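You operate a simulated robot arm through the tools that you are given. There is no shell and no other tool. Be economical: measure what you need, move in short steps, check, and stop when the job is done.

Carry out the task below with a simulated robot arm. There is one attempt and no reset: what you move stays moved.

JOB
Put the box that says "57" from the right half of the blue bench in the blue tray there and the box that says "50" on the middle shelf of the store cabinet. Fetch the green tube and stand it on top of the small purple block. Take the purple box from the right half of the blue bench and put it on the round grey pad. Take the purple ring tube on the right half of the blue bench and put it away on the bench top by the foam board. Open the bottom cabinet drawer, take the brown plug and leave it in the inside of the bottom cabinet drawer and shut the drawer again. Fetch the small teal box and set it on the lower shelf of the store cabinet. Put the long blue tray on the middle shelf of the store cabinet away on the left end of the grey bench. Stack the 27 blue pack from the top of the bench with the ring press on top of the 29 blue pack. Fetch the red tube and stand it on the grey puck. Pull the small blue drawer open. Do these in any order. Set down upright: green tube, purple box, purple ring tube, small teal box, red tube.

It is judged by the outcome, as a careful person would: the job done as asked, and still so three seconds after it is handed in. It fails if anything else is knocked over, pushed out of place, dropped, spilled or broken.

ROBOT AND FRAMES
A 6-joint arm with a two-finger parallel gripper on a trunk, on a base that drives. Base frame: it is fixed to the floor where the robot stands at the start and does not move with it; the origin is under the middle of the robot, x ahead of it, y to its left, z up; the surface under the hand at the start is at about z = 760. Readings come in mm, degrees, newtons and seconds.
With the tool pointing down near the work surface it reaches from about 400 to 920 mm from the robot's upright axis, wherever it stands. Its first joint turns from -115.0 to 115.0 degrees. Places, roughly: bench top by the foam board [-4200, 2800, 800]; blue pack [-1000, 8750, 750]; blue tray (25x36x6 cm) [500, -600, 800]; bottom cabinet drawer [600, -1900, 200]; box [750, -250, 750]; brown plug (3x3x6 cm) [800, -700, 800]; green tube (3x3x6 cm) [400, -300, 800]; grey puck (5x5x3 cm) [-4700, 8900, 800]; inside of the bottom cabinet drawer [700, -1900, 100]; left end of the grey bench [-3100, 9000, 800]; long blue tray (45x22x5 cm) [700, -1800, 800]; lower shelf of the store cabinet [700, -1900, 300]; middle shelf of the store cabinet [700, -1900, 700]; purple box (4x4x7 cm) [600, -800, 800]; purple ring tube (3x3x6 cm) [800, -1000, 800]; red tube (3x3x6 cm) [-900, 8500, 800]; round grey pad (8x8x2 cm) [700, -1100, 800]; small blue drawer [-5400, 2900, 800]; small purple block (4x4x3 cm) [600, 0, 800]; small teal box (10x6x9 cm) [600, -1700, 1200]. Payload 3.43 kg.
The tool frame sits at the grasp point between the pads (the TCP): z along the fingers, y along the line on which they close. The tips reach 34 mm beyond it. Largest opening 128 mm; finger width 24, thickness 12; the body of the gripper, 48 by 130 mm, starts 96 mm behind the TCP.
Orientation is that of the tool frame in the base frame, as a unit quaternion [x, y, z, w]. With the fingers straight down and closing along the base's y, the tool's x points along the base's -x, its y along +y and its z along -z.

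CONTROLS
- The arm moves only by the tool send_rows. Its argument "plan" is a list of rows, each an object of numbers (a shift or turn left out is 0, a gripper value left out holds the last): "rx", "ry", "rz": the turn, a rotation vector about the tool's x, y, z in units of 60 degrees (1.0 is 60 degrees); "tx", "ty", "tz": the shift along the tool's x, y, z in units of 400 mm (1.0 is 400 mm); "fingers": the opening, from 0 (shut) to 1 (fully open). In form: [{"rx": .., "ry": .., "rz": .., "tx": .., "ty": .., "tz": .., "fingers": ..}, ...]. A call has 1 to 10 rows; each row is the pose to reach, as a shift and turn from the pose commanded when the call began, along the tool's axes at that moment. A call with a number of a shift or a turn outside -1 to 1 is refused whole. A row lasts 0.2 s, in which the tool goes at most 50 mm and 8.6 degrees; a call with a longer step from one row to the next is refused whole, and so is a gripper value outside its range. Where a pose cannot be reached the arm comes as near as it can. A force on the tool above 40 N (or 10 N above the force at the start of the call, whichever is more), or a blocked arm, ends the call early, and 0.2 s more pass. The fingers move at their own pace (about 108 mm/s each) and stop on an object; they squeeze with about 31 N. The grip force told is the motor's: it shows also when the fingers shut on nothing. Time passes only in rows, and 0.2 s behind the last, so rows that repeat a pose let the fingers close. It gives the time, the measured TCP pose, the force on the tool (base axes), the opening and the grip force at its end, in the units of the frame above (readings bear some noise), with the torque about the TCP (base axes, N m) and any sound that the robot's microphone picked up.
- Cameras (640 x 400 px; columns grow to the right, rows downward): "scene" is now at [39.1, 140.5, 1242.5]; the picture's right is [-0.59, -0.81, 0.00], its down [-0.41, 0.30, -0.86] and it looks along [0.70, -0.51, -0.50] (base axes); focal length 256 px, centre (320, 200). "wrist" rides on the gripper at [76, -11, -160] in the tool frame; the picture's right is [0.15, 0.99, 0.00], its down [-0.88, 0.13, -0.46] and it looks along [-0.45, 0.07, 0.89] (tool axes); focal length 234 px, centre (320, 200). There is no depth. A picture from a camera that has moved, and an enlarged one, comes with that camera's place and axes in the base frame and with its lens.
- get_image(camera): a new picture of that camera. No time passes.
- slide_trunk(by): slides the trunk up (or, below 0, down) by that many mm; the arm and the scene camera ride with it, the base frame stays. It gives what a move gives, with no picture.
- roll_base(legs): drives the robot by 1 to 6 legs, each [ahead, turn to the left] in mm and degrees, along the robot's own axes; the way and the turn of a leg run together, so that a leg with both is an arc; at most 1500 mm and 180 degrees a leg. The arm and the cameras ride along, it lands a little off, and it stops where it bumps. It gives what a move gives.
- turn_head(pan, tilt): turns the head with the scene camera to pan (to the left, within 103 degrees either way) and tilt (down, from -29 to 69), counted from straight ahead of the robot. It gives what a move gives.
- enlarge(camera, box): a new picture of the part [left, top, right, bottom] of that camera's present view, enlarged. No time passes.
- hand_in(): hands the job in; it is judged then, once.

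Work in short steps. Places have to be worked out from the pictures, the camera data and where the tool is seen: move nearer, look again, correct. Check each grasp and each placing, and mend what went wrong. You have 556 turns and 346 pictures in all, those below and enlarged ones among them. Open the gripper and draw the arm clear of the work before you hand the job in, unless the task says otherwise; then end with one line.

The tools are called as name(argument=value, ...) on one line, values as JSON. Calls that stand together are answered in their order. send_rows: Moves the arm, as the interface text tells. Its arguments: {"type":"object","properties":{"plan":{"type":"array"}},"required":["plan"]} The other tools are called the same way: slide_trunk (by) slides the trunk up or down; roll_base (legs) drives the base; turn_head (pan, tilt) turns the head that bears the scene camera; get_image (camera) takes a picture; enlarge (camera, box) takes an enlarged picture of a part of a camera's view; hand_in () hands the job in.

At the start:

```text
time_s: 0.0
ee_pos: [468.1, -458.2, 1001.7]
orientation: [0.0, 1.0, -0.001, 0.001]
ft_force: [-0.1, 0.3, -0.2]
ft_torque: [0.04, -0.01, 0.01]
opening: 128.0
finger_force: 0.0
trunk travel left (down, up): [-500.0, 290.0]
robot x, y, heading: [-0.5, -0.3, 0.1]
head pan, tilt: [-36.1, 30.2]
```

scene: 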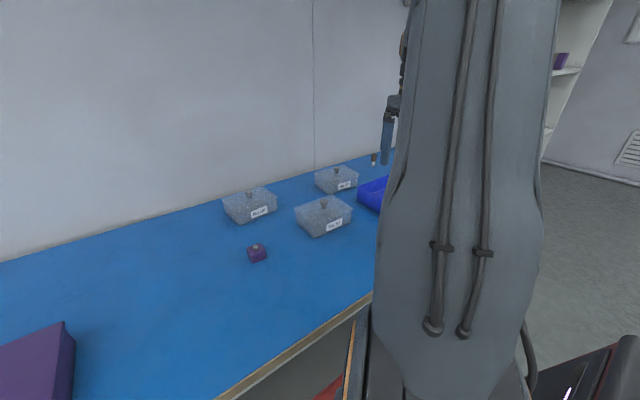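
wrist: 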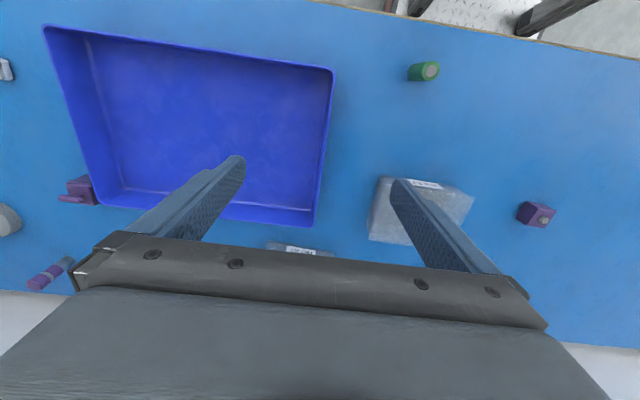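

I'll look at the labels on the boxes and the rest of the bench first.

enlarge(camera="scene", box=[210, 150, 390, 270])

turn_head(pan=-85, tilt=30)

get_image(camera="scene")

```text
3.33 times, centred on (300, 210) of scene
camera zoom: at [39.1, 140.5, 1242.5], right [-0.59, -0.81, 0.0], down [-0.41, 0.3, -0.86], along [0.7, -0.51, -0.5], focal length 853 px, centre (387, 167)
```

zoom: 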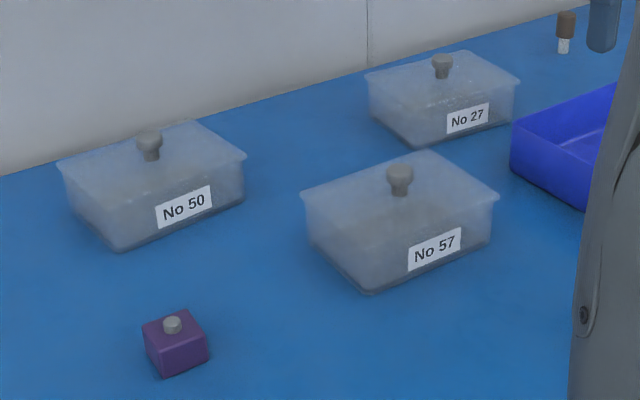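

```text
time_s: 1.2
ee_pos: [468.0, -456.7, 1002.0]
orientation: [0.001, 1.0, 0.0, 0.0]
ft_force: [-0.7, 0.6, 0.2]
ft_torque: [-0.01, 0.0, 0.02]
opening: 127.8
finger_force: 0.1
trunk travel left (down, up): [-500.0, 290.0]
robot x, y, heading: [1.6, 2.3, 0.3]
head pan, tilt: [-85.0, 30.0]
```

```text
342 pictures are left
camera scene: at [-26.0, 103.6, 1242.9], right [-1.0, -0.09, 0.0], down [-0.04, 0.5, -0.87], along [0.08, -0.86, -0.5], focal length 256 px, centre (320, 200)
```

scene: 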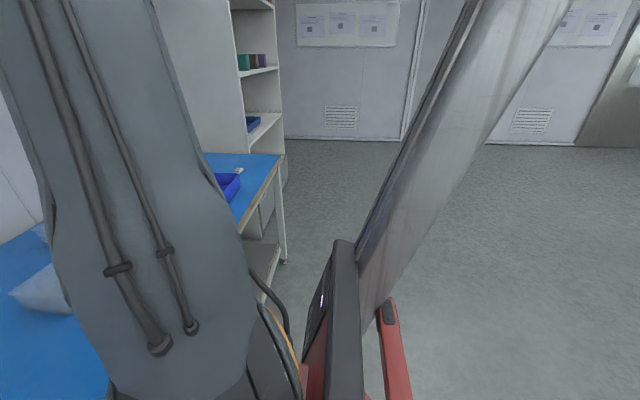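

Labels: 50 is the far-left box, 57 the near box, a third (27) stays. I'll move over the green tube for a closer look with the wrist camera.

send_rows(plan=[{"tx": 0.054, "ty": 0.065, "tz": 0.04}, {"tx": 0.108, "ty": 0.13, "tz": 0.08}, {"tx": 0.162, "ty": 0.195, "tz": 0.12}, {"tx": 0.216, "ty": 0.26, "tz": 0.16}, {"tx": 0.27, "ty": 0.325, "tz": 0.2}])

get_image(camera="wrist")

```text
time_s: 2.4
ee_pos: [360.9, -328.2, 922.1]
orientation: [0.0, 1.0, 0.0, 0.0]
ft_force: [-0.8, -0.6, 0.7]
ft_torque: [0.05, -0.01, 0.01]
opening: 128.0
finger_force: 0.2
trunk travel left (down, up): [-500.0, 290.0]
robot x, y, heading: [-1.8, -2.9, 0.2]
head pan, tilt: [-85.0, 30.0]
```

```text
341 pictures are left
camera wrist: at [283.8, -339.1, 1082.2], right [-0.15, 0.99, 0.0], down [0.88, 0.13, 0.46], along [0.45, 0.07, -0.89], focal length 234 px, centre (320, 200)
```

wrist: 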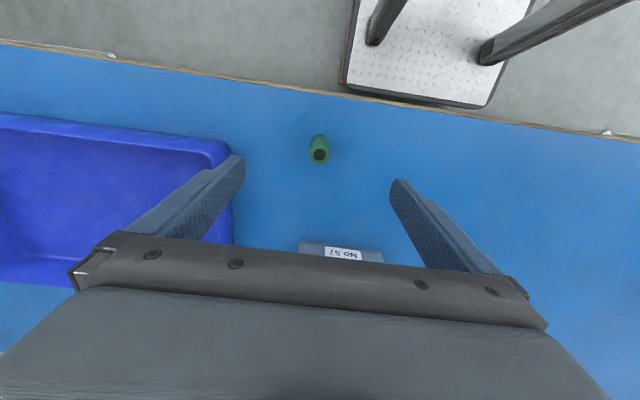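

Zooming in on the tube to learn its shape.

enlarge(camera="wrist", box=[270, 110, 370, 190])

enlarge(camera="wrist", box=[440, 170, 640, 300])

```text
5.00 times, centred on (320, 150) of wrist
camera zoom: at [283.8, -339.1, 1082.2], right [-0.15, 0.99, 0.0], down [0.88, 0.13, 0.46], along [0.45, 0.07, -0.89], focal length 1171 px, centre (320, 450)
```

zoom: 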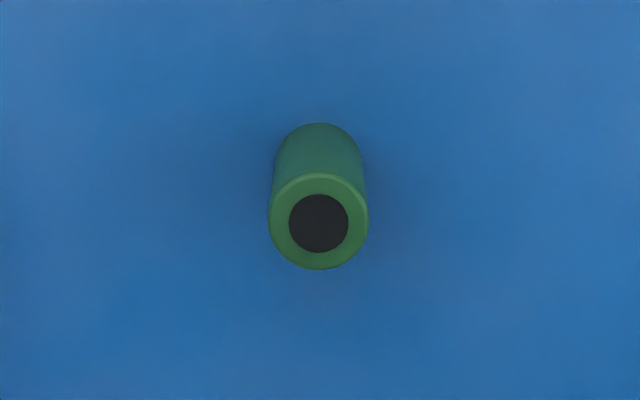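

```text
3.08 times, centred on (540, 235) of wrist
camera zoom: at [283.8, -339.1, 1082.2], right [-0.15, 0.99, 0.0], down [0.88, 0.13, 0.46], along [0.45, 0.07, -0.89], focal length 720 px, centre (-357, 92)
```

zoom: 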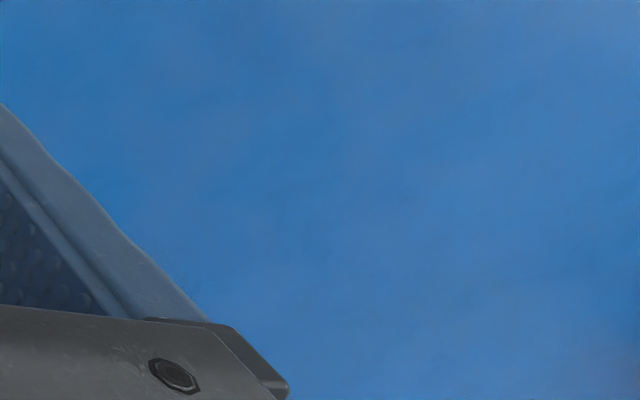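

Tube centre is about (358,-328), directly beneath me. Descending and gripping it.

send_rows(plan=[{"tx": 0.006, "tz": 0.11, "fingers": 0.7}, {"tx": 0.006, "tz": 0.2}, {"tx": 0.006, "tz": 0.27}, {"tx": 0.006, "tz": 0.29}, {"tx": 0.006, "tz": 0.29, "fingers": 0}, {"tx": 0.006, "tz": 0.29}, {"tx": 0.006, "tz": 0.29}, {"tx": 0.006, "tz": 0.29}])

get_image(camera="wrist")

```text
time_s: 4.2
ee_pos: [358.5, -327.3, 805.6]
orientation: [0.0, 1.0, 0.0, 0.0]
ft_force: [-0.8, -0.5, -0.4]
ft_torque: [-0.01, 0.02, -0.02]
opening: 22.9
finger_force: 31.0
trunk travel left (down, up): [-500.0, 290.0]
robot x, y, heading: [1.7, 1.7, -0.0]
head pan, tilt: [-85.0, 30.0]
```

```text
338 pictures are left
camera wrist: at [281.2, -339.5, 966.3], right [-0.15, 0.99, 0.0], down [0.88, 0.13, 0.46], along [0.45, 0.07, -0.89], focal length 234 px, centre (320, 200)
```

wrist: 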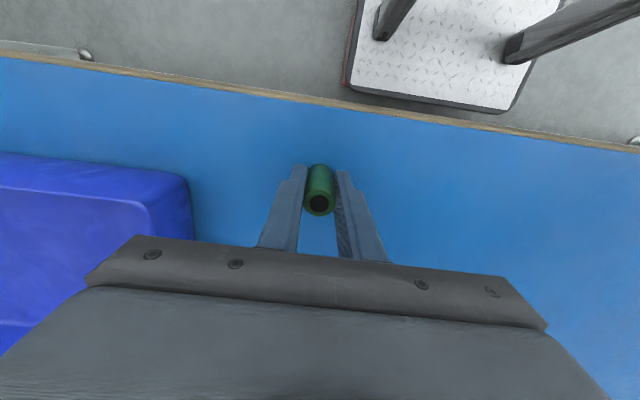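

Gripped (22.9 mm). Lifting and moving to near the purple block to locate it precisely.

send_rows(plan=[{"tz": -0.11}, {"tz": -0.22}, {"tx": -0.03, "ty": 0.1, "tz": -0.25}, {"tx": -0.08, "ty": 0.2, "tz": -0.25}, {"tx": -0.12, "ty": 0.3, "tz": -0.25}, {"tx": -0.17, "ty": 0.4, "tz": -0.25}, {"tx": -0.22, "ty": 0.5, "tz": -0.25}, {"tx": -0.27, "ty": 0.6, "tz": -0.25}, {"tx": -0.32, "ty": 0.7, "tz": -0.25}, {"tx": -0.37, "ty": 0.75, "tz": -0.25}])

get_image(camera="wrist")

```text
time_s: 6.4
ee_pos: [506.5, -27.6, 907.7]
orientation: [0.0, 1.0, 0.0, 0.0]
ft_force: [0.1, 0.5, -0.2]
ft_torque: [0.03, -0.03, 0.01]
opening: 23.3
finger_force: 31.0
trunk travel left (down, up): [-500.0, 290.0]
robot x, y, heading: [-0.5, 0.8, -0.1]
head pan, tilt: [-85.0, 30.0]
```

```text
337 pictures are left
camera wrist: at [430.0, -38.9, 1067.0], right [-0.15, 0.99, 0.0], down [0.88, 0.13, 0.46], along [0.45, 0.07, -0.89], focal length 234 px, centre (320, 200)
```

wrist: 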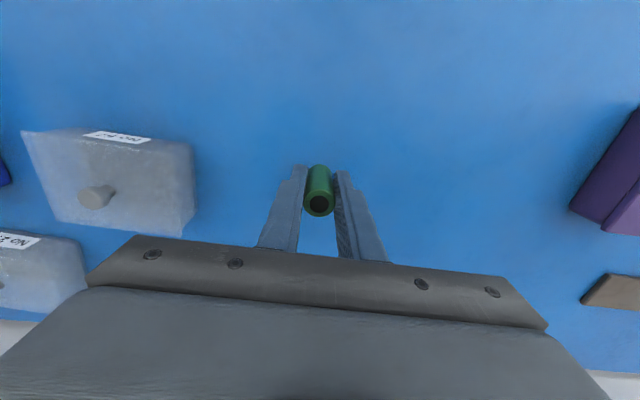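

The block is likely hidden behind the held tube; I'll shift sideways to see it.

send_rows(plan=[{"ty": 0.1}, {"ty": 0.2}, {"ty": 0.25}])

get_image(camera="wrist")

enlarge(camera="wrist", box=[190, 150, 290, 212])

```text
time_s: 7.2
ee_pos: [506.8, 72.1, 905.8]
orientation: [0.0, 1.0, 0.0, 0.0]
ft_force: [0.2, 0.4, -1.3]
ft_torque: [0.02, -0.02, -0.01]
opening: 23.4
finger_force: 30.9
trunk travel left (down, up): [-500.0, 290.0]
robot x, y, heading: [-3.6, -1.4, 0.2]
head pan, tilt: [-85.0, 30.0]
```

```text
336 pictures are left
camera wrist: at [429.7, 61.1, 1066.1], right [-0.15, 0.99, 0.0], down [0.88, 0.13, 0.46], along [0.45, 0.07, -0.89], focal length 234 px, centre (320, 200)
```

wrist: 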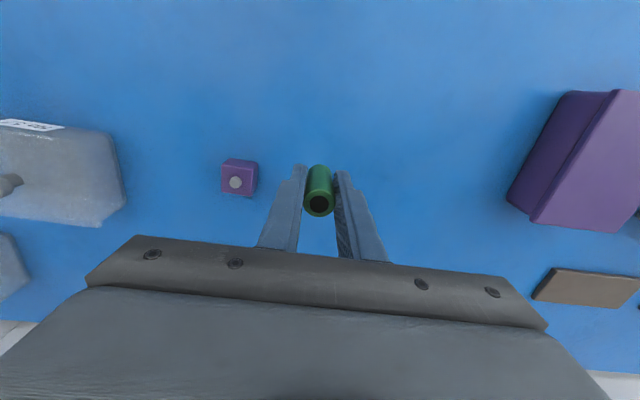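

```text
6.40 times, centred on (240, 181) of wrist
camera zoom: at [429.7, 61.1, 1066.1], right [-0.15, 0.99, 0.0], down [0.88, 0.13, 0.46], along [0.45, 0.07, -0.89], focal length 1499 px, centre (832, 322)
```

zoom: 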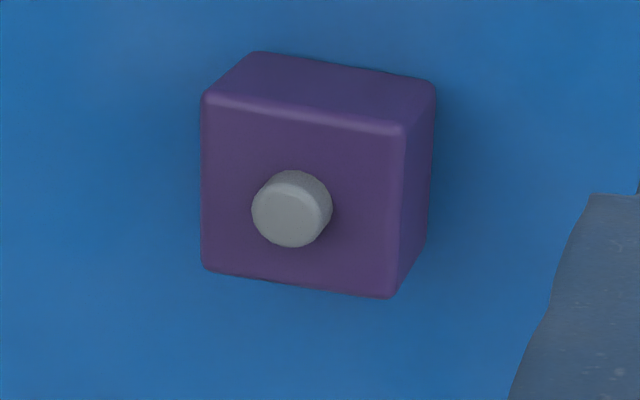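

I'll zoom on the held tube's top and peg for a fit estimate.

enlarge(camera="wrist", box=[295, 160, 345, 222])

enlarge(camera="wrist", box=[218, 155, 262, 198])

```text
6.45 times, centred on (320, 191) of wrist
camera zoom: at [429.7, 61.1, 1066.1], right [-0.15, 0.99, 0.0], down [0.88, 0.13, 0.46], along [0.45, 0.07, -0.89], focal length 1511 px, centre (320, 258)
```

zoom: 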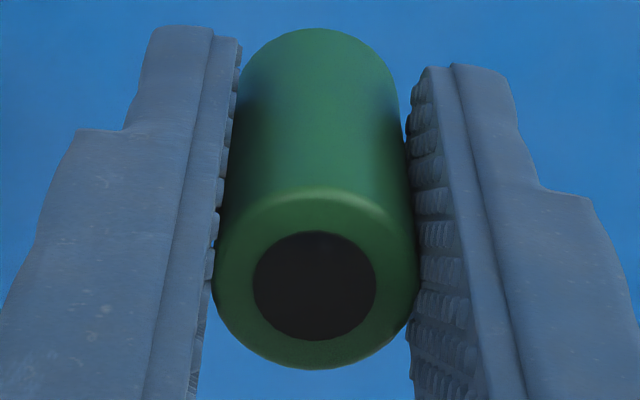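

```text
9.30 times, centred on (240, 176) of wrist
camera zoom: at [429.7, 61.1, 1066.1], right [-0.15, 0.99, 0.0], down [0.88, 0.13, 0.46], along [0.45, 0.07, -0.89], focal length 2178 px, centre (1064, 419)
```

zoom: 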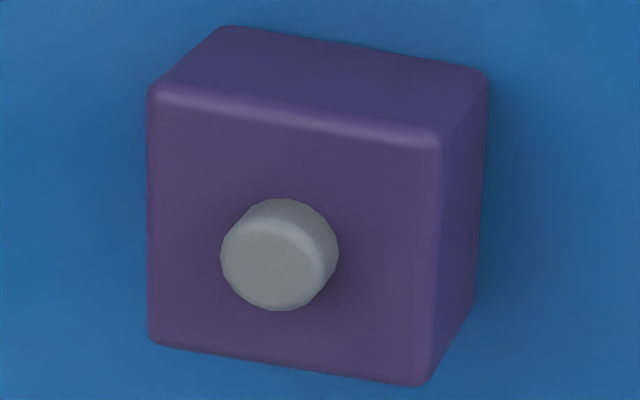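

The peg height matters for localisation; I'll take a second view from the other side of the block to triangulate.

send_rows(plan=[{"ty": -0.1}, {"ty": -0.2}, {"ty": -0.3}, {"ty": -0.4}, {"ty": -0.46}])

get_image(camera="wrist")

enlarge(camera="wrist", box=[375, 160, 419, 203])

```text
time_s: 8.4
ee_pos: [504.7, -111.7, 906.9]
orientation: [0.0, 1.0, 0.0, 0.001]
ft_force: [-0.2, -0.4, 0.7]
ft_torque: [-0.01, -0.02, 0.01]
opening: 23.2
finger_force: 30.8
trunk travel left (down, up): [-500.0, 290.0]
robot x, y, heading: [0.4, -2.9, -0.1]
head pan, tilt: [-85.0, 30.0]
```

```text
332 pictures are left
camera wrist: at [429.2, -123.4, 1066.0], right [-0.15, 0.99, 0.0], down [0.88, 0.13, 0.46], along [0.45, 0.07, -0.89], focal length 234 px, centre (320, 200)
```

wrist: 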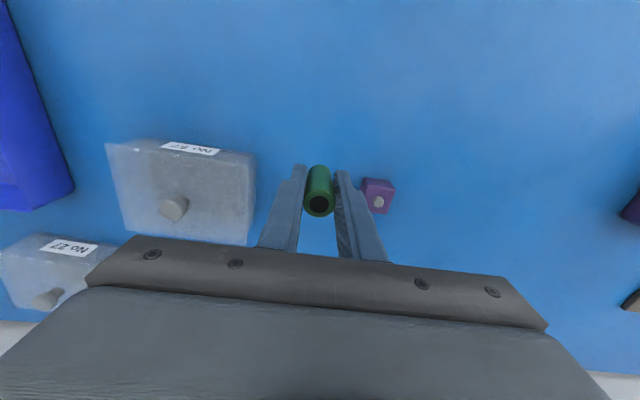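

```text
9.30 times, centred on (397, 182) of wrist
camera zoom: at [429.2, -123.4, 1066.0], right [-0.15, 0.99, 0.0], down [0.88, 0.13, 0.46], along [0.45, 0.07, -0.89], focal length 2178 px, centre (-396, 372)
```

zoom: 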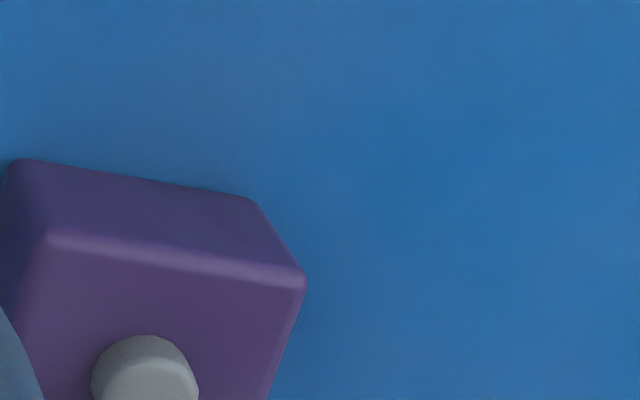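

Triangulated peg top at (557,-27,796). Moving above and descending most of the way.

send_rows(plan=[{"tx": -0.06, "ty": 0.1}, {"tx": -0.129, "ty": 0.19}, {"tx": -0.129, "ty": 0.213}, {"tx": -0.129, "ty": 0.213, "tz": 0.08}, {"tx": -0.129, "ty": 0.213, "tz": 0.13}, {"tx": -0.129, "ty": 0.213, "tz": 0.14}])

turn_head(pan=-20, tilt=38)

get_image(camera="scene")

```text
time_s: 9.8
ee_pos: [557.0, -27.0, 849.7]
orientation: [0.0, 1.0, 0.0, 0.0]
ft_force: [0.0, 0.5, -1.4]
ft_torque: [-0.02, 0.02, 0.01]
opening: 23.2
finger_force: 31.2
trunk travel left (down, up): [-500.0, 290.0]
robot x, y, heading: [0.4, -0.8, 0.2]
head pan, tilt: [-85.0, 30.0]
```

```text
time_s: 11.1
ee_pos: [557.6, -27.1, 851.2]
orientation: [0.0, 1.0, 0.0, 0.0]
ft_force: [-0.2, 0.2, -0.1]
ft_torque: [0.01, 0.03, -0.01]
opening: 23.3
finger_force: 31.6
trunk travel left (down, up): [-500.0, 290.0]
robot x, y, heading: [-1.3, -0.9, -0.2]
head pan, tilt: [-20.0, 38.0]
```

```text
330 pictures are left
camera scene: at [47.2, 164.2, 1230.5], right [-0.34, -0.94, 0.0], down [-0.58, 0.21, -0.79], along [0.74, -0.27, -0.62], focal length 256 px, centre (320, 200)
```

scene: 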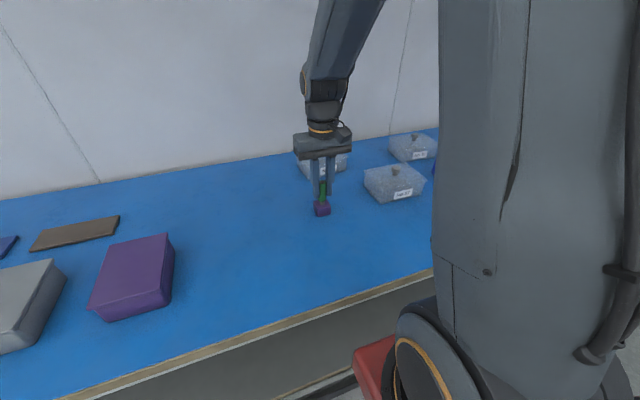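

Close look at tube vs. peg from the side.

enlarge(camera="scene", box=[290, 150, 360, 225])

```text
5.33 times, centred on (325, 188) of scene
camera zoom: at [47.2, 164.2, 1230.5], right [-0.34, -0.94, 0.0], down [-0.58, 0.21, -0.79], along [0.74, -0.27, -0.62], focal length 1365 px, centre (293, 267)
```

zoom: 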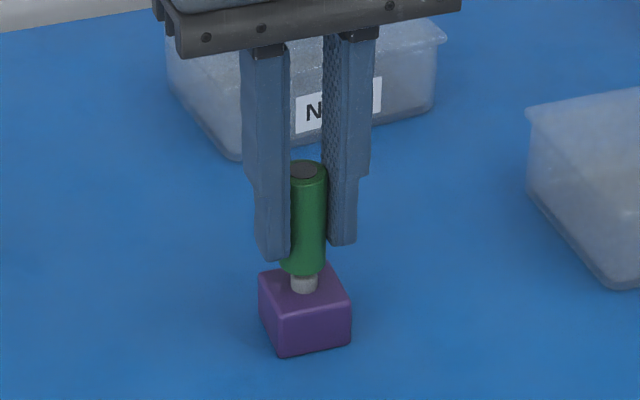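

Well aligned. Descending gently in small increments.

send_rows(plan=[{"tz": 0.01}, {"tz": 0.018}, {"tz": 0.022}, {"tz": 0.026}, {"tz": 0.03}])

enlarge(camera="scene", box=[290, 150, 360, 225])

```text
time_s: 12.3
ee_pos: [557.2, -26.6, 838.8]
orientation: [0.0, 1.0, 0.0, 0.0]
ft_force: [0.9, 0.9, -0.5]
ft_torque: [-0.01, -0.01, 0.01]
opening: 23.3
finger_force: 31.1
trunk travel left (down, up): [-500.0, 290.0]
robot x, y, heading: [-0.6, -1.7, 0.0]
head pan, tilt: [-20.0, 38.0]
```

```text
5.33 times, centred on (325, 188) of scene
camera zoom: at [47.2, 164.3, 1230.5], right [-0.34, -0.94, 0.0], down [-0.58, 0.21, -0.79], along [0.74, -0.27, -0.62], focal length 1365 px, centre (293, 267)
```

zoom: 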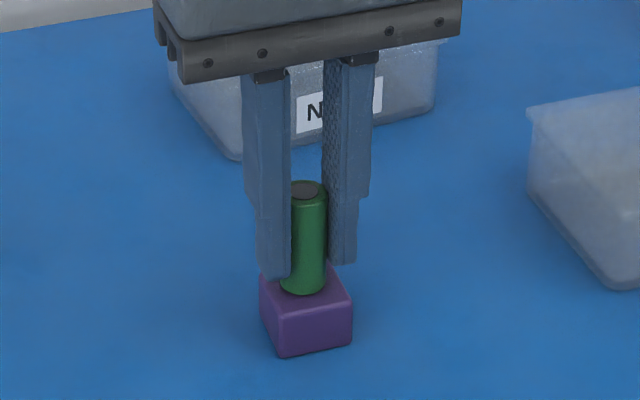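

Still no contact force, and the peg seems to be entering a socket; continue down until contact.

send_rows(plan=[{"tz": 0.006}, {"tz": 0.012}, {"tz": 0.018}, {"tz": 0.024}, {"tz": 0.03}])

enlarge(camera="scene", box=[290, 150, 360, 225])

```text
time_s: 13.5
ee_pos: [557.5, -26.4, 826.2]
orientation: [-0.001, 1.0, 0.0, 0.002]
ft_force: [2.1, 0.8, 25.3]
ft_torque: [0.02, -0.16, -0.01]
opening: 23.6
finger_force: 30.4
trunk travel left (down, up): [-500.0, 290.0]
robot x, y, heading: [-1.8, 1.4, -0.0]
head pan, tilt: [-20.0, 38.0]
```

```text
5.33 times, centred on (325, 188) of scene
camera zoom: at [46.6, 164.4, 1230.6], right [-0.34, -0.94, 0.0], down [-0.58, 0.21, -0.79], along [0.74, -0.27, -0.62], focal length 1365 px, centre (293, 267)
```

zoom: 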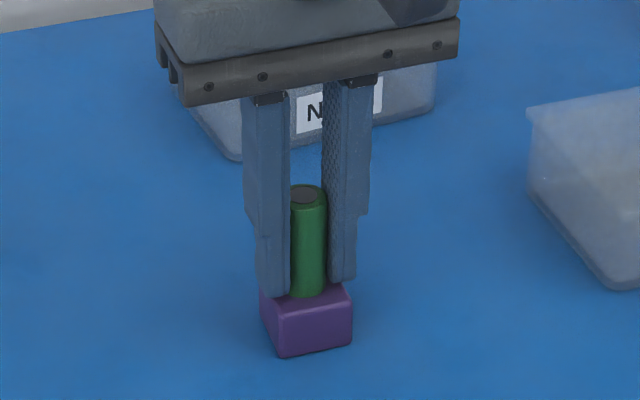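

It bottomed on the block (25 N). Easing up, releasing and rising.

send_rows(plan=[{"tz": -0.008}, {"tz": -0.008, "fingers": 0.4}, {"tz": -0.008}, {"tz": -0.1}, {"tz": -0.22}, {"tz": -0.3}])

enlarge(camera="scene", box=[290, 150, 360, 225])

```text
time_s: 14.9
ee_pos: [558.4, -26.8, 945.4]
orientation: [0.0, 1.0, 0.0, 0.0]
ft_force: [-0.4, -0.1, 0.0]
ft_torque: [-0.06, 0.01, -0.02]
opening: 51.2
finger_force: 0.1
trunk travel left (down, up): [-500.0, 290.0]
robot x, y, heading: [2.3, -0.3, 0.1]
head pan, tilt: [-20.0, 38.0]
```

```text
5.33 times, centred on (325, 188) of scene
camera zoom: at [47.5, 164.3, 1230.5], right [-0.34, -0.94, 0.0], down [-0.58, 0.21, -0.79], along [0.74, -0.27, -0.62], focal length 1365 px, centre (293, 267)
```

zoom: 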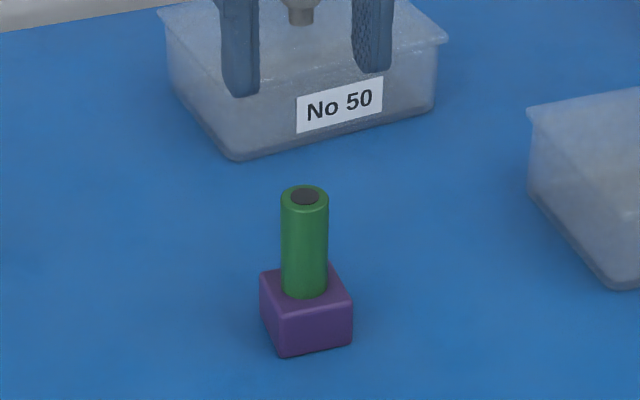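

Green tube is seated upright. Next box 57: its knob is about (578,-265,840). Moving above it to verify.

send_rows(plan=[{"ty": -0.11, "fingers": 0.6}, {"ty": -0.22}, {"ty": -0.33}, {"tx": -0.03, "ty": -0.44}, {"tx": -0.05, "ty": -0.55}, {"tx": -0.05, "ty": -0.595}])

get_image(camera="wrist")

enlarge(camera="wrist", box=[250, 130, 390, 230])

```text
time_s: 16.3
ee_pos: [577.2, -264.8, 945.8]
orientation: [0.0, 1.0, 0.0, 0.0]
ft_force: [-0.6, 0.7, -0.1]
ft_torque: [-0.02, 0.04, -0.03]
opening: 76.6
finger_force: 0.1
trunk travel left (down, up): [-500.0, 290.0]
robot x, y, heading: [-1.9, -0.6, 0.1]
head pan, tilt: [-20.0, 38.0]
```

```text
325 pictures are left
camera wrist: at [501.0, -274.8, 1106.0], right [-0.15, 0.99, 0.0], down [0.88, 0.13, 0.46], along [0.45, 0.07, -0.89], focal length 234 px, centre (320, 200)
```

wrist: 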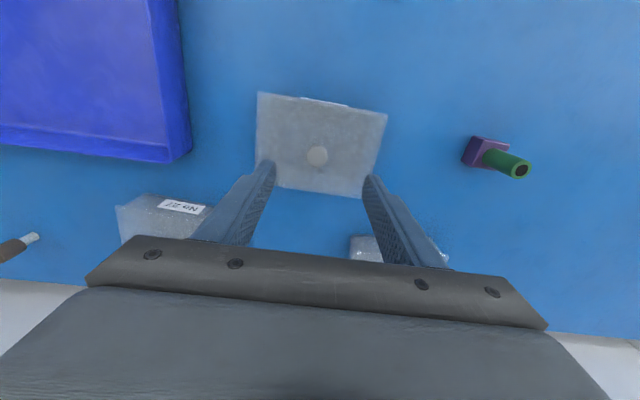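

```text
4.00 times, centred on (320, 180) of wrist
camera zoom: at [501.0, -274.8, 1106.0], right [-0.15, 0.99, 0.0], down [0.88, 0.13, 0.46], along [0.45, 0.07, -0.89], focal length 937 px, centre (320, 280)
```

zoom: 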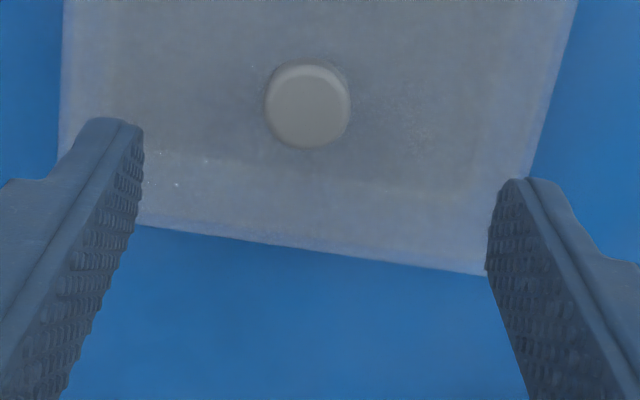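

Knob centre refined to (579.4,-266.5), 25 mm wide; box is 113×148 mm, axis-aligned. Descending so tips clear the lid and gripping the knob.

send_rows(plan=[{"tx": -0.006, "ty": -0.004, "tz": 0.1}, {"tx": -0.006, "ty": -0.004, "tz": 0.18}, {"tx": -0.006, "ty": -0.004, "tz": 0.214}, {"tx": -0.006, "ty": -0.004, "tz": 0.214, "fingers": 0}, {"tx": -0.006, "ty": -0.004, "tz": 0.214}, {"tx": -0.006, "ty": -0.004, "tz": 0.214}, {"tx": -0.006, "ty": -0.004, "tz": 0.214}])

enlarge(camera="scene", box=[350, 100, 450, 220])

```text
time_s: 17.9
ee_pos: [580.3, -264.7, 859.2]
orientation: [0.0, 1.0, 0.001, -0.001]
ft_force: [0.1, 1.3, -0.7]
ft_torque: [0.02, -0.04, -0.01]
opening: 24.6
finger_force: 31.0
trunk travel left (down, up): [-500.0, 290.0]
robot x, y, heading: [-2.1, 3.1, -0.0]
head pan, tilt: [-20.0, 38.0]
```

```text
3.33 times, centred on (400, 160) of scene
camera zoom: at [47.2, 164.2, 1230.5], right [-0.34, -0.94, 0.0], down [-0.58, 0.21, -0.79], along [0.74, -0.27, -0.62], focal length 853 px, centre (53, 333)
```

zoom: 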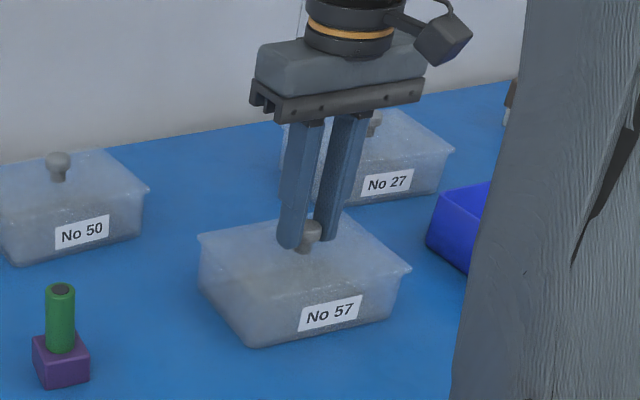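

Gripped on the knob head. Test lift of 40 mm.

send_rows(plan=[{"tz": -0.02}, {"tz": -0.06}, {"tz": -0.1}])

enlarge(camera="scene", box=[350, 100, 450, 220])

```text
time_s: 18.7
ee_pos: [580.2, -266.6, 900.5]
orientation: [0.0, 1.0, 0.001, 0.0]
ft_force: [0.4, 0.6, -2.0]
ft_torque: [0.0, -0.03, 0.02]
opening: 24.6
finger_force: 31.1
trunk travel left (down, up): [-500.0, 290.0]
robot x, y, heading: [1.4, -1.9, 0.0]
head pan, tilt: [-20.0, 38.0]
```

```text
3.33 times, centred on (400, 160) of scene
camera zoom: at [47.3, 164.2, 1230.5], right [-0.34, -0.94, 0.0], down [-0.58, 0.21, -0.79], along [0.74, -0.27, -0.62], focal length 853 px, centre (53, 333)
```

zoom: 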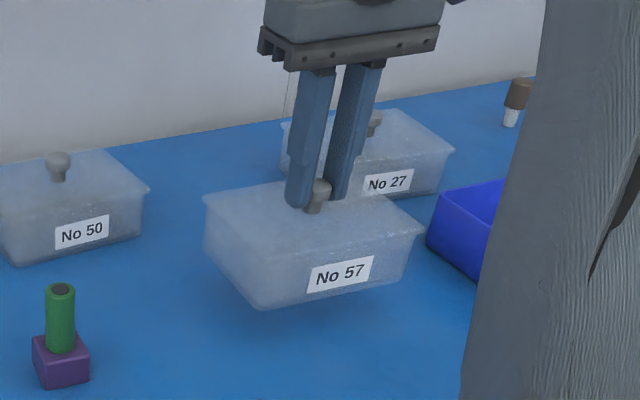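

Box lifted cleanly. Raising and carrying it over the tray centre (497,-627).

send_rows(plan=[{"tz": -0.1}, {"tx": 0.026, "ty": -0.113, "tz": -0.12}, {"tx": 0.052, "ty": -0.226, "tz": -0.12}, {"tx": 0.078, "ty": -0.339, "tz": -0.12}, {"tx": 0.104, "ty": -0.452, "tz": -0.12}, {"tx": 0.13, "ty": -0.565, "tz": -0.12}, {"tx": 0.156, "ty": -0.678, "tz": -0.12}, {"tx": 0.182, "ty": -0.791, "tz": -0.12}, {"tx": 0.207, "ty": -0.902, "tz": -0.12}])

get_image(camera="wrist")

```text
time_s: 20.7
ee_pos: [496.0, -627.7, 947.2]
orientation: [0.0, 1.0, 0.0, 0.0]
ft_force: [0.8, 0.9, -0.4]
ft_torque: [-0.03, 0.01, 0.0]
opening: 24.5
finger_force: 30.9
trunk travel left (down, up): [-500.0, 290.0]
robot x, y, heading: [2.0, -0.8, -0.2]
head pan, tilt: [-20.0, 38.0]
```

```text
321 pictures are left
camera wrist: at [420.4, -639.0, 1107.5], right [-0.15, 0.99, 0.0], down [0.88, 0.13, 0.46], along [0.45, 0.07, -0.89], focal length 234 px, centre (320, 200)
```

wrist: 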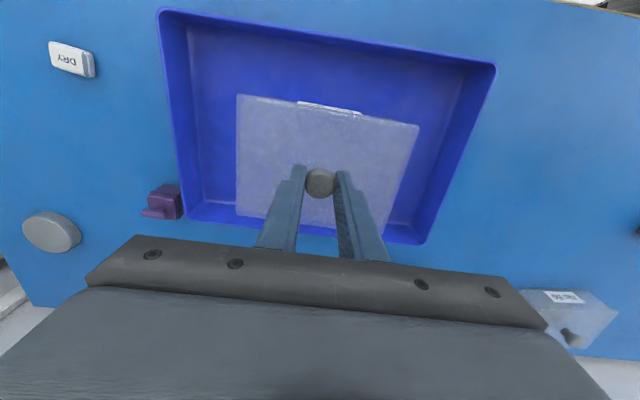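

Box is over the tray interior. Lowering until contact.

send_rows(plan=[{"tz": 0.1}, {"tz": 0.17}, {"tz": 0.19}, {"tz": 0.197}, {"tz": 0.204}, {"tz": 0.21}])

get_image(camera="wrist")

```text
time_s: 22.1
ee_pos: [497.3, -627.3, 864.1]
orientation: [0.0, 1.0, 0.0, -0.001]
ft_force: [0.0, -0.2, 0.1]
ft_torque: [0.01, -0.03, -0.01]
opening: 24.7
finger_force: 31.2
trunk travel left (down, up): [-500.0, 290.0]
robot x, y, heading: [2.9, 0.1, -0.0]
head pan, tilt: [-20.0, 38.0]
```

```text
320 pictures are left
camera wrist: at [420.7, -638.6, 1023.9], right [-0.15, 0.99, 0.0], down [0.88, 0.13, 0.46], along [0.45, 0.07, -0.89], focal length 234 px, centre (320, 200)
```

wrist: 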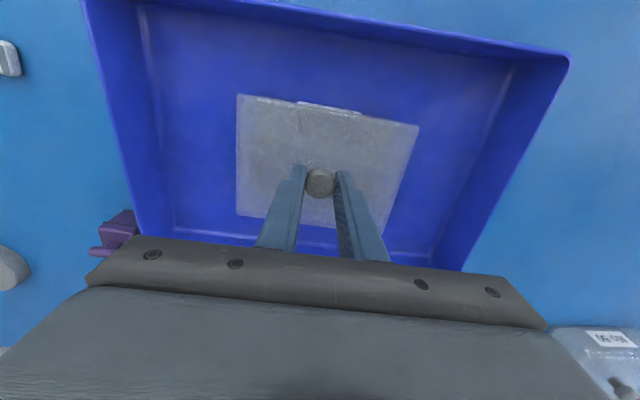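

Inside the tray; a few more mm to contact.

send_rows(plan=[{"tz": 0.005}, {"tz": 0.01}, {"tz": 0.015}])

```text
time_s: 22.9
ee_pos: [497.0, -627.2, 865.0]
orientation: [0.0, 1.0, -0.002, 0.003]
ft_force: [-2.3, 3.6, 40.1]
ft_torque: [0.15, 0.18, 0.04]
opening: 24.5
finger_force: 31.6
trunk travel left (down, up): [-500.0, 290.0]
robot x, y, heading: [2.0, 1.3, 0.2]
head pan, tilt: [-20.0, 38.0]
```

Contact. Easing up slightly, releasing and rising.

send_rows(plan=[{"tz": -0.008}, {"tz": -0.008, "fingers": 0.5}, {"tz": -0.008}, {"tz": -0.008}, {"tz": -0.1}, {"tz": -0.2}])

get_image(camera="wrist")

```text
time_s: 24.3
ee_pos: [496.3, -627.0, 937.5]
orientation: [0.0, 1.0, 0.0, 0.0]
ft_force: [0.2, 0.2, -1.1]
ft_torque: [0.04, -0.02, 0.02]
opening: 64.0
finger_force: 0.1
trunk travel left (down, up): [-500.0, 290.0]
robot x, y, heading: [-1.8, 2.3, 0.0]
head pan, tilt: [-20.0, 38.0]
```

```text
319 pictures are left
camera wrist: at [420.5, -638.0, 1097.9], right [-0.15, 0.99, 0.0], down [0.88, 0.13, 0.46], along [0.45, 0.07, -0.89], focal length 234 px, centre (320, 200)
```

wrist: 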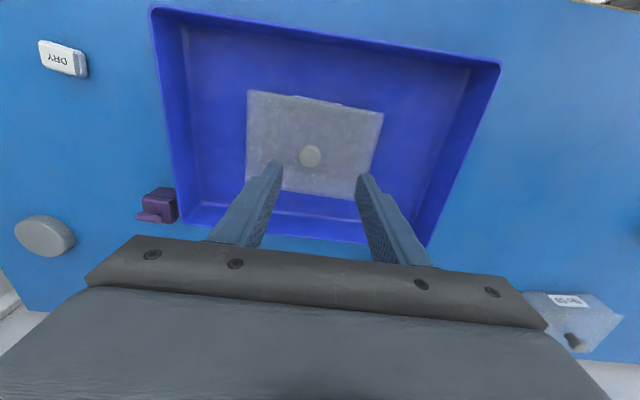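

Box 57 sits in the tray. Next fetch box 50 (knob estimated near (775,-106)); moving toward it at safe height.

send_rows(plan=[{"tx": -0.045, "ty": 0.115, "tz": -0.02}, {"tx": -0.09, "ty": 0.23, "tz": -0.02}, {"tx": -0.135, "ty": 0.345, "tz": -0.02}, {"tx": -0.18, "ty": 0.46, "tz": -0.02}, {"tx": -0.225, "ty": 0.575, "tz": -0.02}, {"tx": -0.27, "ty": 0.69, "tz": -0.02}, {"tx": -0.315, "ty": 0.805, "tz": -0.02}, {"tx": -0.36, "ty": 0.92, "tz": -0.02}, {"tx": -0.46, "ty": 1.0, "tz": -0.02}, {"tx": -0.56, "ty": 1.0, "tz": -0.02}])

get_image(camera="wrist")

```text
refused: row 9 steps farther than a row can; nothing moved
```

```text
318 pictures are left
camera wrist: at [420.5, -638.0, 1097.9], right [-0.15, 0.99, 0.0], down [0.88, 0.13, 0.46], along [0.45, 0.07, -0.89], focal length 234 px, centre (320, 200)
```

wrist: 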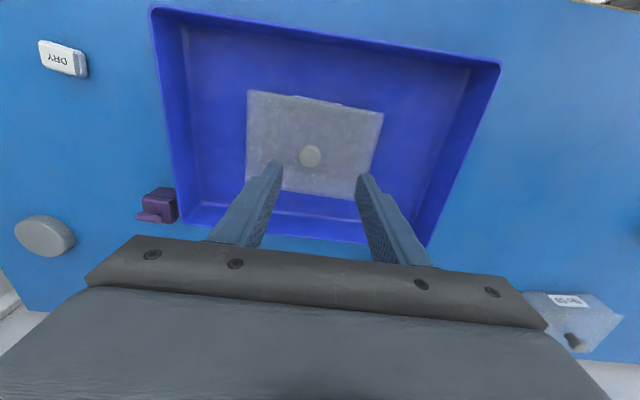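

Step too long; retrying with smaller steps.

send_rows(plan=[{"tx": -0.045, "ty": 0.115, "tz": -0.02}, {"tx": -0.09, "ty": 0.23, "tz": -0.02}, {"tx": -0.135, "ty": 0.345, "tz": -0.02}, {"tx": -0.18, "ty": 0.46, "tz": -0.02}, {"tx": -0.225, "ty": 0.575, "tz": -0.02}, {"tx": -0.27, "ty": 0.69, "tz": -0.02}, {"tx": -0.315, "ty": 0.805, "tz": -0.02}, {"tx": -0.36, "ty": 0.92, "tz": -0.02}, {"tx": -0.44, "ty": 1.0, "tz": -0.02}, {"tx": -0.55, "ty": 1.0, "tz": -0.02}])

send_rows(plan=[{"tx": -0.04, "ty": 0.11}, {"tx": -0.08, "ty": 0.22}, {"tx": -0.12, "ty": 0.29}])

get_image(camera="wrist")

```text
time_s: 26.5
ee_pos: [716.3, -226.7, 946.7]
orientation: [0.0, 1.0, 0.0, -0.001]
ft_force: [-0.3, 0.6, 0.3]
ft_torque: [-0.01, -0.01, 0.03]
opening: 64.1
finger_force: 0.1
trunk travel left (down, up): [-500.0, 290.0]
robot x, y, heading: [2.5, -0.8, -0.1]
head pan, tilt: [-20.0, 38.0]
```

```text
time_s: 27.3
ee_pos: [765.5, -112.0, 946.4]
orientation: [0.0, 1.0, 0.0, 0.0]
ft_force: [0.2, 0.6, 0.0]
ft_torque: [0.03, -0.01, 0.0]
opening: 63.9
finger_force: 0.1
trunk travel left (down, up): [-500.0, 290.0]
robot x, y, heading: [-1.1, 3.2, 0.0]
head pan, tilt: [-20.0, 38.0]
```

```text
317 pictures are left
camera wrist: at [688.8, -123.3, 1106.2], right [-0.15, 0.99, 0.0], down [0.88, 0.13, 0.46], along [0.45, 0.07, -0.89], focal length 234 px, centre (320, 200)
```

wrist: 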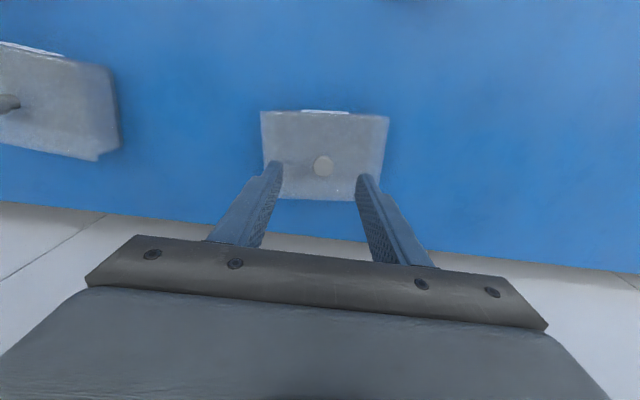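

Knob at (777.5,-106). Descending and gripping.

send_rows(plan=[{"tx": -0.03, "ty": 0.014, "tz": 0.09}, {"tx": -0.03, "ty": 0.014, "tz": 0.18}, {"tx": -0.03, "ty": 0.014, "tz": 0.22}, {"tx": -0.03, "ty": 0.014, "tz": 0.22, "fingers": 0}, {"tx": -0.03, "ty": 0.014, "tz": 0.22}, {"tx": -0.03, "ty": 0.014, "tz": 0.22}, {"tx": -0.03, "ty": 0.014, "tz": 0.17}, {"tx": -0.03, "ty": 0.014, "tz": 0.1}, {"tx": -0.03, "ty": 0.014, "tz": 0.0}])

get_image(camera="scene")

```text
time_s: 29.3
ee_pos: [777.5, -105.2, 945.4]
orientation: [0.0, 1.0, -0.001, -0.001]
ft_force: [1.0, 0.0, -1.8]
ft_torque: [-0.03, 0.06, 0.01]
opening: 24.3
finger_force: 31.2
trunk travel left (down, up): [-500.0, 290.0]
robot x, y, heading: [-3.4, -2.7, -0.2]
head pan, tilt: [-20.0, 38.0]
```

```text
316 pictures are left
camera scene: at [47.5, 164.2, 1230.5], right [-0.34, -0.94, 0.0], down [-0.58, 0.21, -0.79], along [0.74, -0.27, -0.62], focal length 256 px, centre (320, 200)
```

scene: 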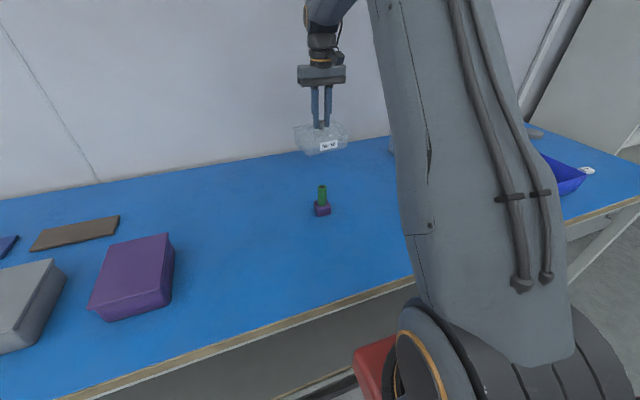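

Box 50 is held. Drawing the arm in and up before driving.

send_rows(plan=[{"tz": -0.12}, {"tz": -0.24}, {"tx": 0.11, "tz": -0.27}, {"tx": 0.22, "tz": -0.27}, {"tx": 0.33, "tz": -0.27}, {"tx": 0.44, "tz": -0.27}, {"tx": 0.55, "tz": -0.27}, {"tx": 0.66, "tz": -0.27}, {"tx": 0.77, "tz": -0.27}, {"tx": 0.82, "tz": -0.27}])

turn_head(pan=-103, tilt=25)

get_image(camera="scene")

```text
time_s: 31.5
ee_pos: [448.6, -105.9, 1055.0]
orientation: [0.0, 1.0, 0.0, -0.002]
ft_force: [-0.5, 0.2, -1.7]
ft_torque: [-0.01, 0.02, -0.01]
opening: 24.6
finger_force: 31.0
trunk travel left (down, up): [-500.0, 290.0]
robot x, y, heading: [-1.3, 2.4, 0.2]
head pan, tilt: [-20.0, 38.0]
```

```text
time_s: 33.1
ee_pos: [448.1, -106.9, 1054.7]
orientation: [0.0, 1.0, 0.0, 0.0]
ft_force: [0.9, 0.1, -0.5]
ft_torque: [-0.03, 0.01, -0.01]
opening: 24.5
finger_force: 31.3
trunk travel left (down, up): [-500.0, 290.0]
robot x, y, heading: [-0.3, -2.8, -0.1]
head pan, tilt: [-103.0, 25.0]
```

```text
315 pictures are left
camera scene: at [-54.6, 104.0, 1250.9], right [-0.97, 0.22, 0.0], down [0.09, 0.41, -0.91], along [-0.2, -0.88, -0.42], focal length 256 px, centre (320, 200)
```

scene: 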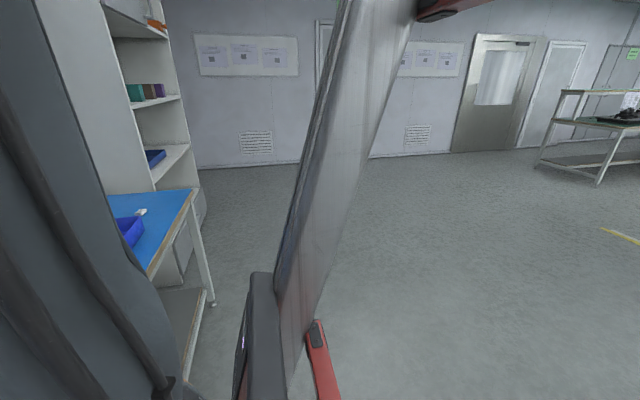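

Floor to the right is clear. Backing up, turning right, driving along and facing the cabinet.

roll_base(legs=[[-250, 0], [0, -90], [1000, 0], [880, 0], [0, 90]])

turn_head(pan=0, tilt=25)

get_image(camera="scene")

get_image(camera="wrist")

```text
time_s: 51.6
ee_pos: [191.6, -1993.7, 1055.1]
orientation: [0.002, 1.0, 0.0, 0.0]
ft_force: [0.2, -0.2, -1.2]
ft_torque: [-0.02, 0.04, -0.02]
opening: 24.1
finger_force: 31.0
trunk travel left (down, up): [-500.0, 290.0]
robot x, y, heading: [-259.5, -1885.4, -0.4]
head pan, tilt: [-103.0, 25.0]
```

```text
time_s: 53.4
ee_pos: [191.8, -1994.2, 1054.6]
orientation: [0.002, 1.0, 0.0, 0.0]
ft_force: [0.2, -0.2, -1.2]
ft_torque: [-0.01, 0.0, -0.02]
opening: 24.4
finger_force: 31.0
trunk travel left (down, up): [-500.0, 290.0]
robot x, y, heading: [-255.4, -1885.1, -0.3]
head pan, tilt: [0.0, 25.0]
```

```text
314 pictures are left
camera scene: at [-197.9, -1693.2, 1250.9], right [0.0, -1.0, 0.0], down [-0.42, 0.0, -0.91], along [0.91, 0.0, -0.42], focal length 256 px, centre (320, 200)
```

scene: 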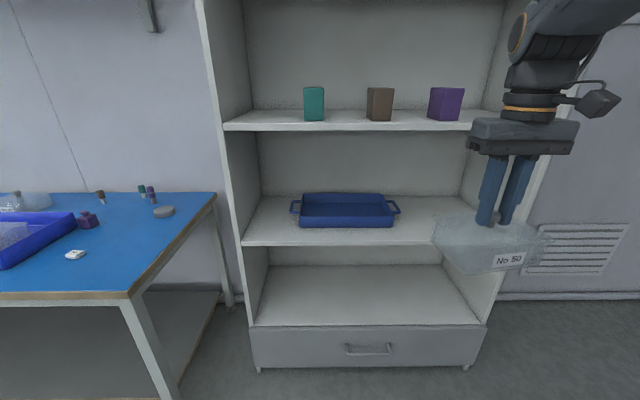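

```text
313 pictures are left
camera wrist: at [114.8, -2005.3, 1214.5], right [-0.14, 0.99, 0.0], down [0.88, 0.13, 0.46], along [0.45, 0.07, -0.89], focal length 234 px, centre (320, 200)
```

wrist: 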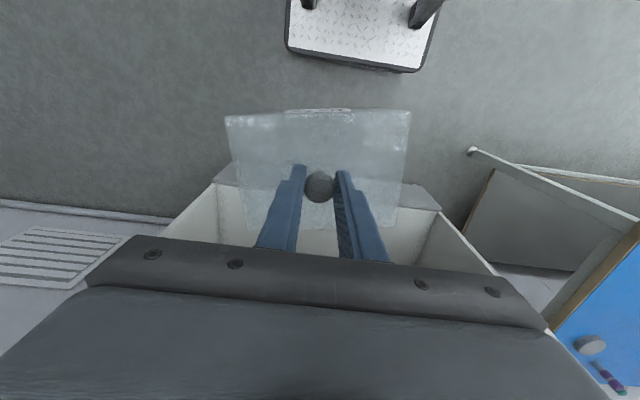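

The cabinet geometry: middle shelf z≈730 with about 385 mm of headroom, so a straight-down hand won't fit inside. I'll go back to the bench's right end to regrasp box 50 with a pitched tool.

roll_base(legs=[[0, 90], [820, 0], [0, -90], [250, 0]])

turn_head(pan=-15, tilt=40)

get_image(camera="scene")

get_image(camera="wrist")

```text
time_s: 66.9
ee_pos: [451.3, -1186.8, 1053.8]
orientation: [0.015, 1.0, 0.001, 0.0]
ft_force: [-0.9, -0.2, -1.4]
ft_torque: [0.0, -0.02, -0.01]
opening: 24.6
finger_force: 30.8
trunk travel left (down, up): [-500.0, 290.0]
robot x, y, heading: [6.8, -1068.8, -1.6]
head pan, tilt: [0.0, 25.0]
```

```text
time_s: 67.7
ee_pos: [451.7, -1187.2, 1054.3]
orientation: [0.015, 1.0, 0.0, 0.0]
ft_force: [0.0, -0.3, -0.1]
ft_torque: [-0.02, 0.01, 0.01]
opening: 24.6
finger_force: 31.0
trunk travel left (down, up): [-500.0, 290.0]
robot x, y, heading: [5.7, -1065.8, -1.5]
head pan, tilt: [-15.0, 40.0]
```

```text
312 pictures are left
camera scene: at [60.3, -897.2, 1227.6], right [-0.29, -0.96, 0.0], down [-0.62, 0.18, -0.77], along [0.73, -0.22, -0.64], focal length 256 px, centre (320, 200)
```

scene: 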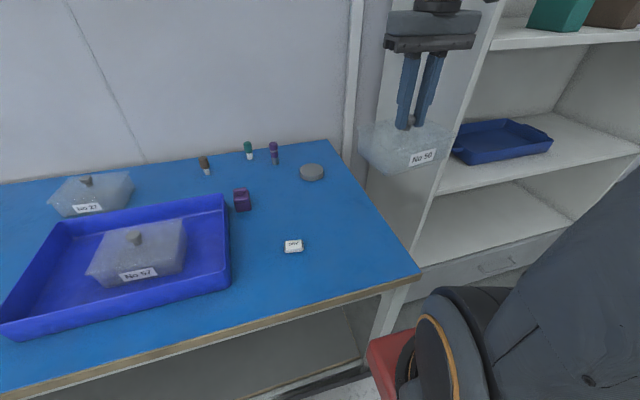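

```text
311 pictures are left
camera wrist: at [375.6, -1195.6, 1214.4], right [-0.12, 0.99, 0.0], down [0.88, 0.1, 0.46], along [0.45, 0.05, -0.89], focal length 234 px, centre (320, 200)
```

wrist: 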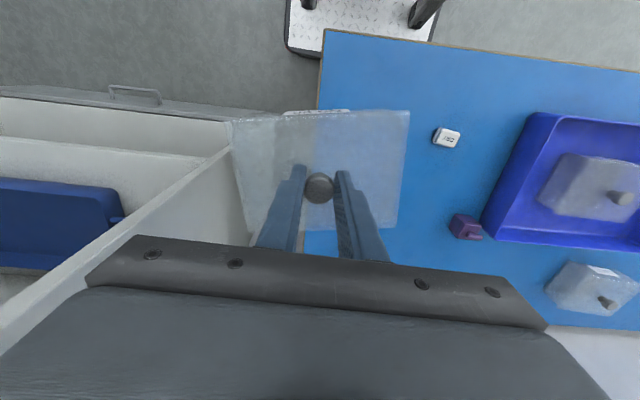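

Bench ends at y≈-1190; free spot near (590,-1110). Carrying box 50 there, squaring it, and lowering.

send_rows(plan=[{"tx": -0.1, "ty": 0.05, "rz": 0.03}, {"tx": -0.2, "ty": 0.1, "rz": 0.06}, {"tx": -0.3, "ty": 0.16, "rz": 0.117}, {"tx": -0.34, "ty": 0.203, "tz": 0.07, "rz": 0.117}, {"tx": -0.34, "ty": 0.203, "tz": 0.19, "rz": 0.117}, {"tx": -0.34, "ty": 0.203, "tz": 0.3, "rz": 0.117}, {"tx": -0.34, "ty": 0.203, "tz": 0.4, "rz": 0.117}, {"tx": -0.34, "ty": 0.203, "tz": 0.45, "rz": 0.117}, {"tx": -0.34, "ty": 0.203, "tz": 0.475, "rz": 0.117}])

get_image(camera="scene")

```text
time_s: 69.7
ee_pos: [589.6, -1108.5, 863.5]
orientation: [0.075, 0.997, 0.0, 0.0]
ft_force: [0.8, -0.4, -0.1]
ft_torque: [0.01, -0.03, 0.05]
opening: 24.5
finger_force: 31.1
trunk travel left (down, up): [-500.0, 290.0]
robot x, y, heading: [5.6, -1069.4, -1.7]
head pan, tilt: [-15.0, 40.0]
```

```text
310 pictures are left
camera scene: at [60.2, -897.3, 1227.6], right [-0.29, -0.96, 0.0], down [-0.62, 0.18, -0.77], along [0.73, -0.22, -0.64], focal length 256 px, centre (320, 200)
```

scene: 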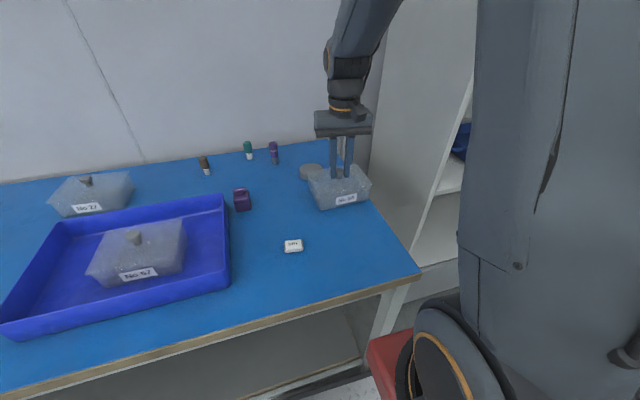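

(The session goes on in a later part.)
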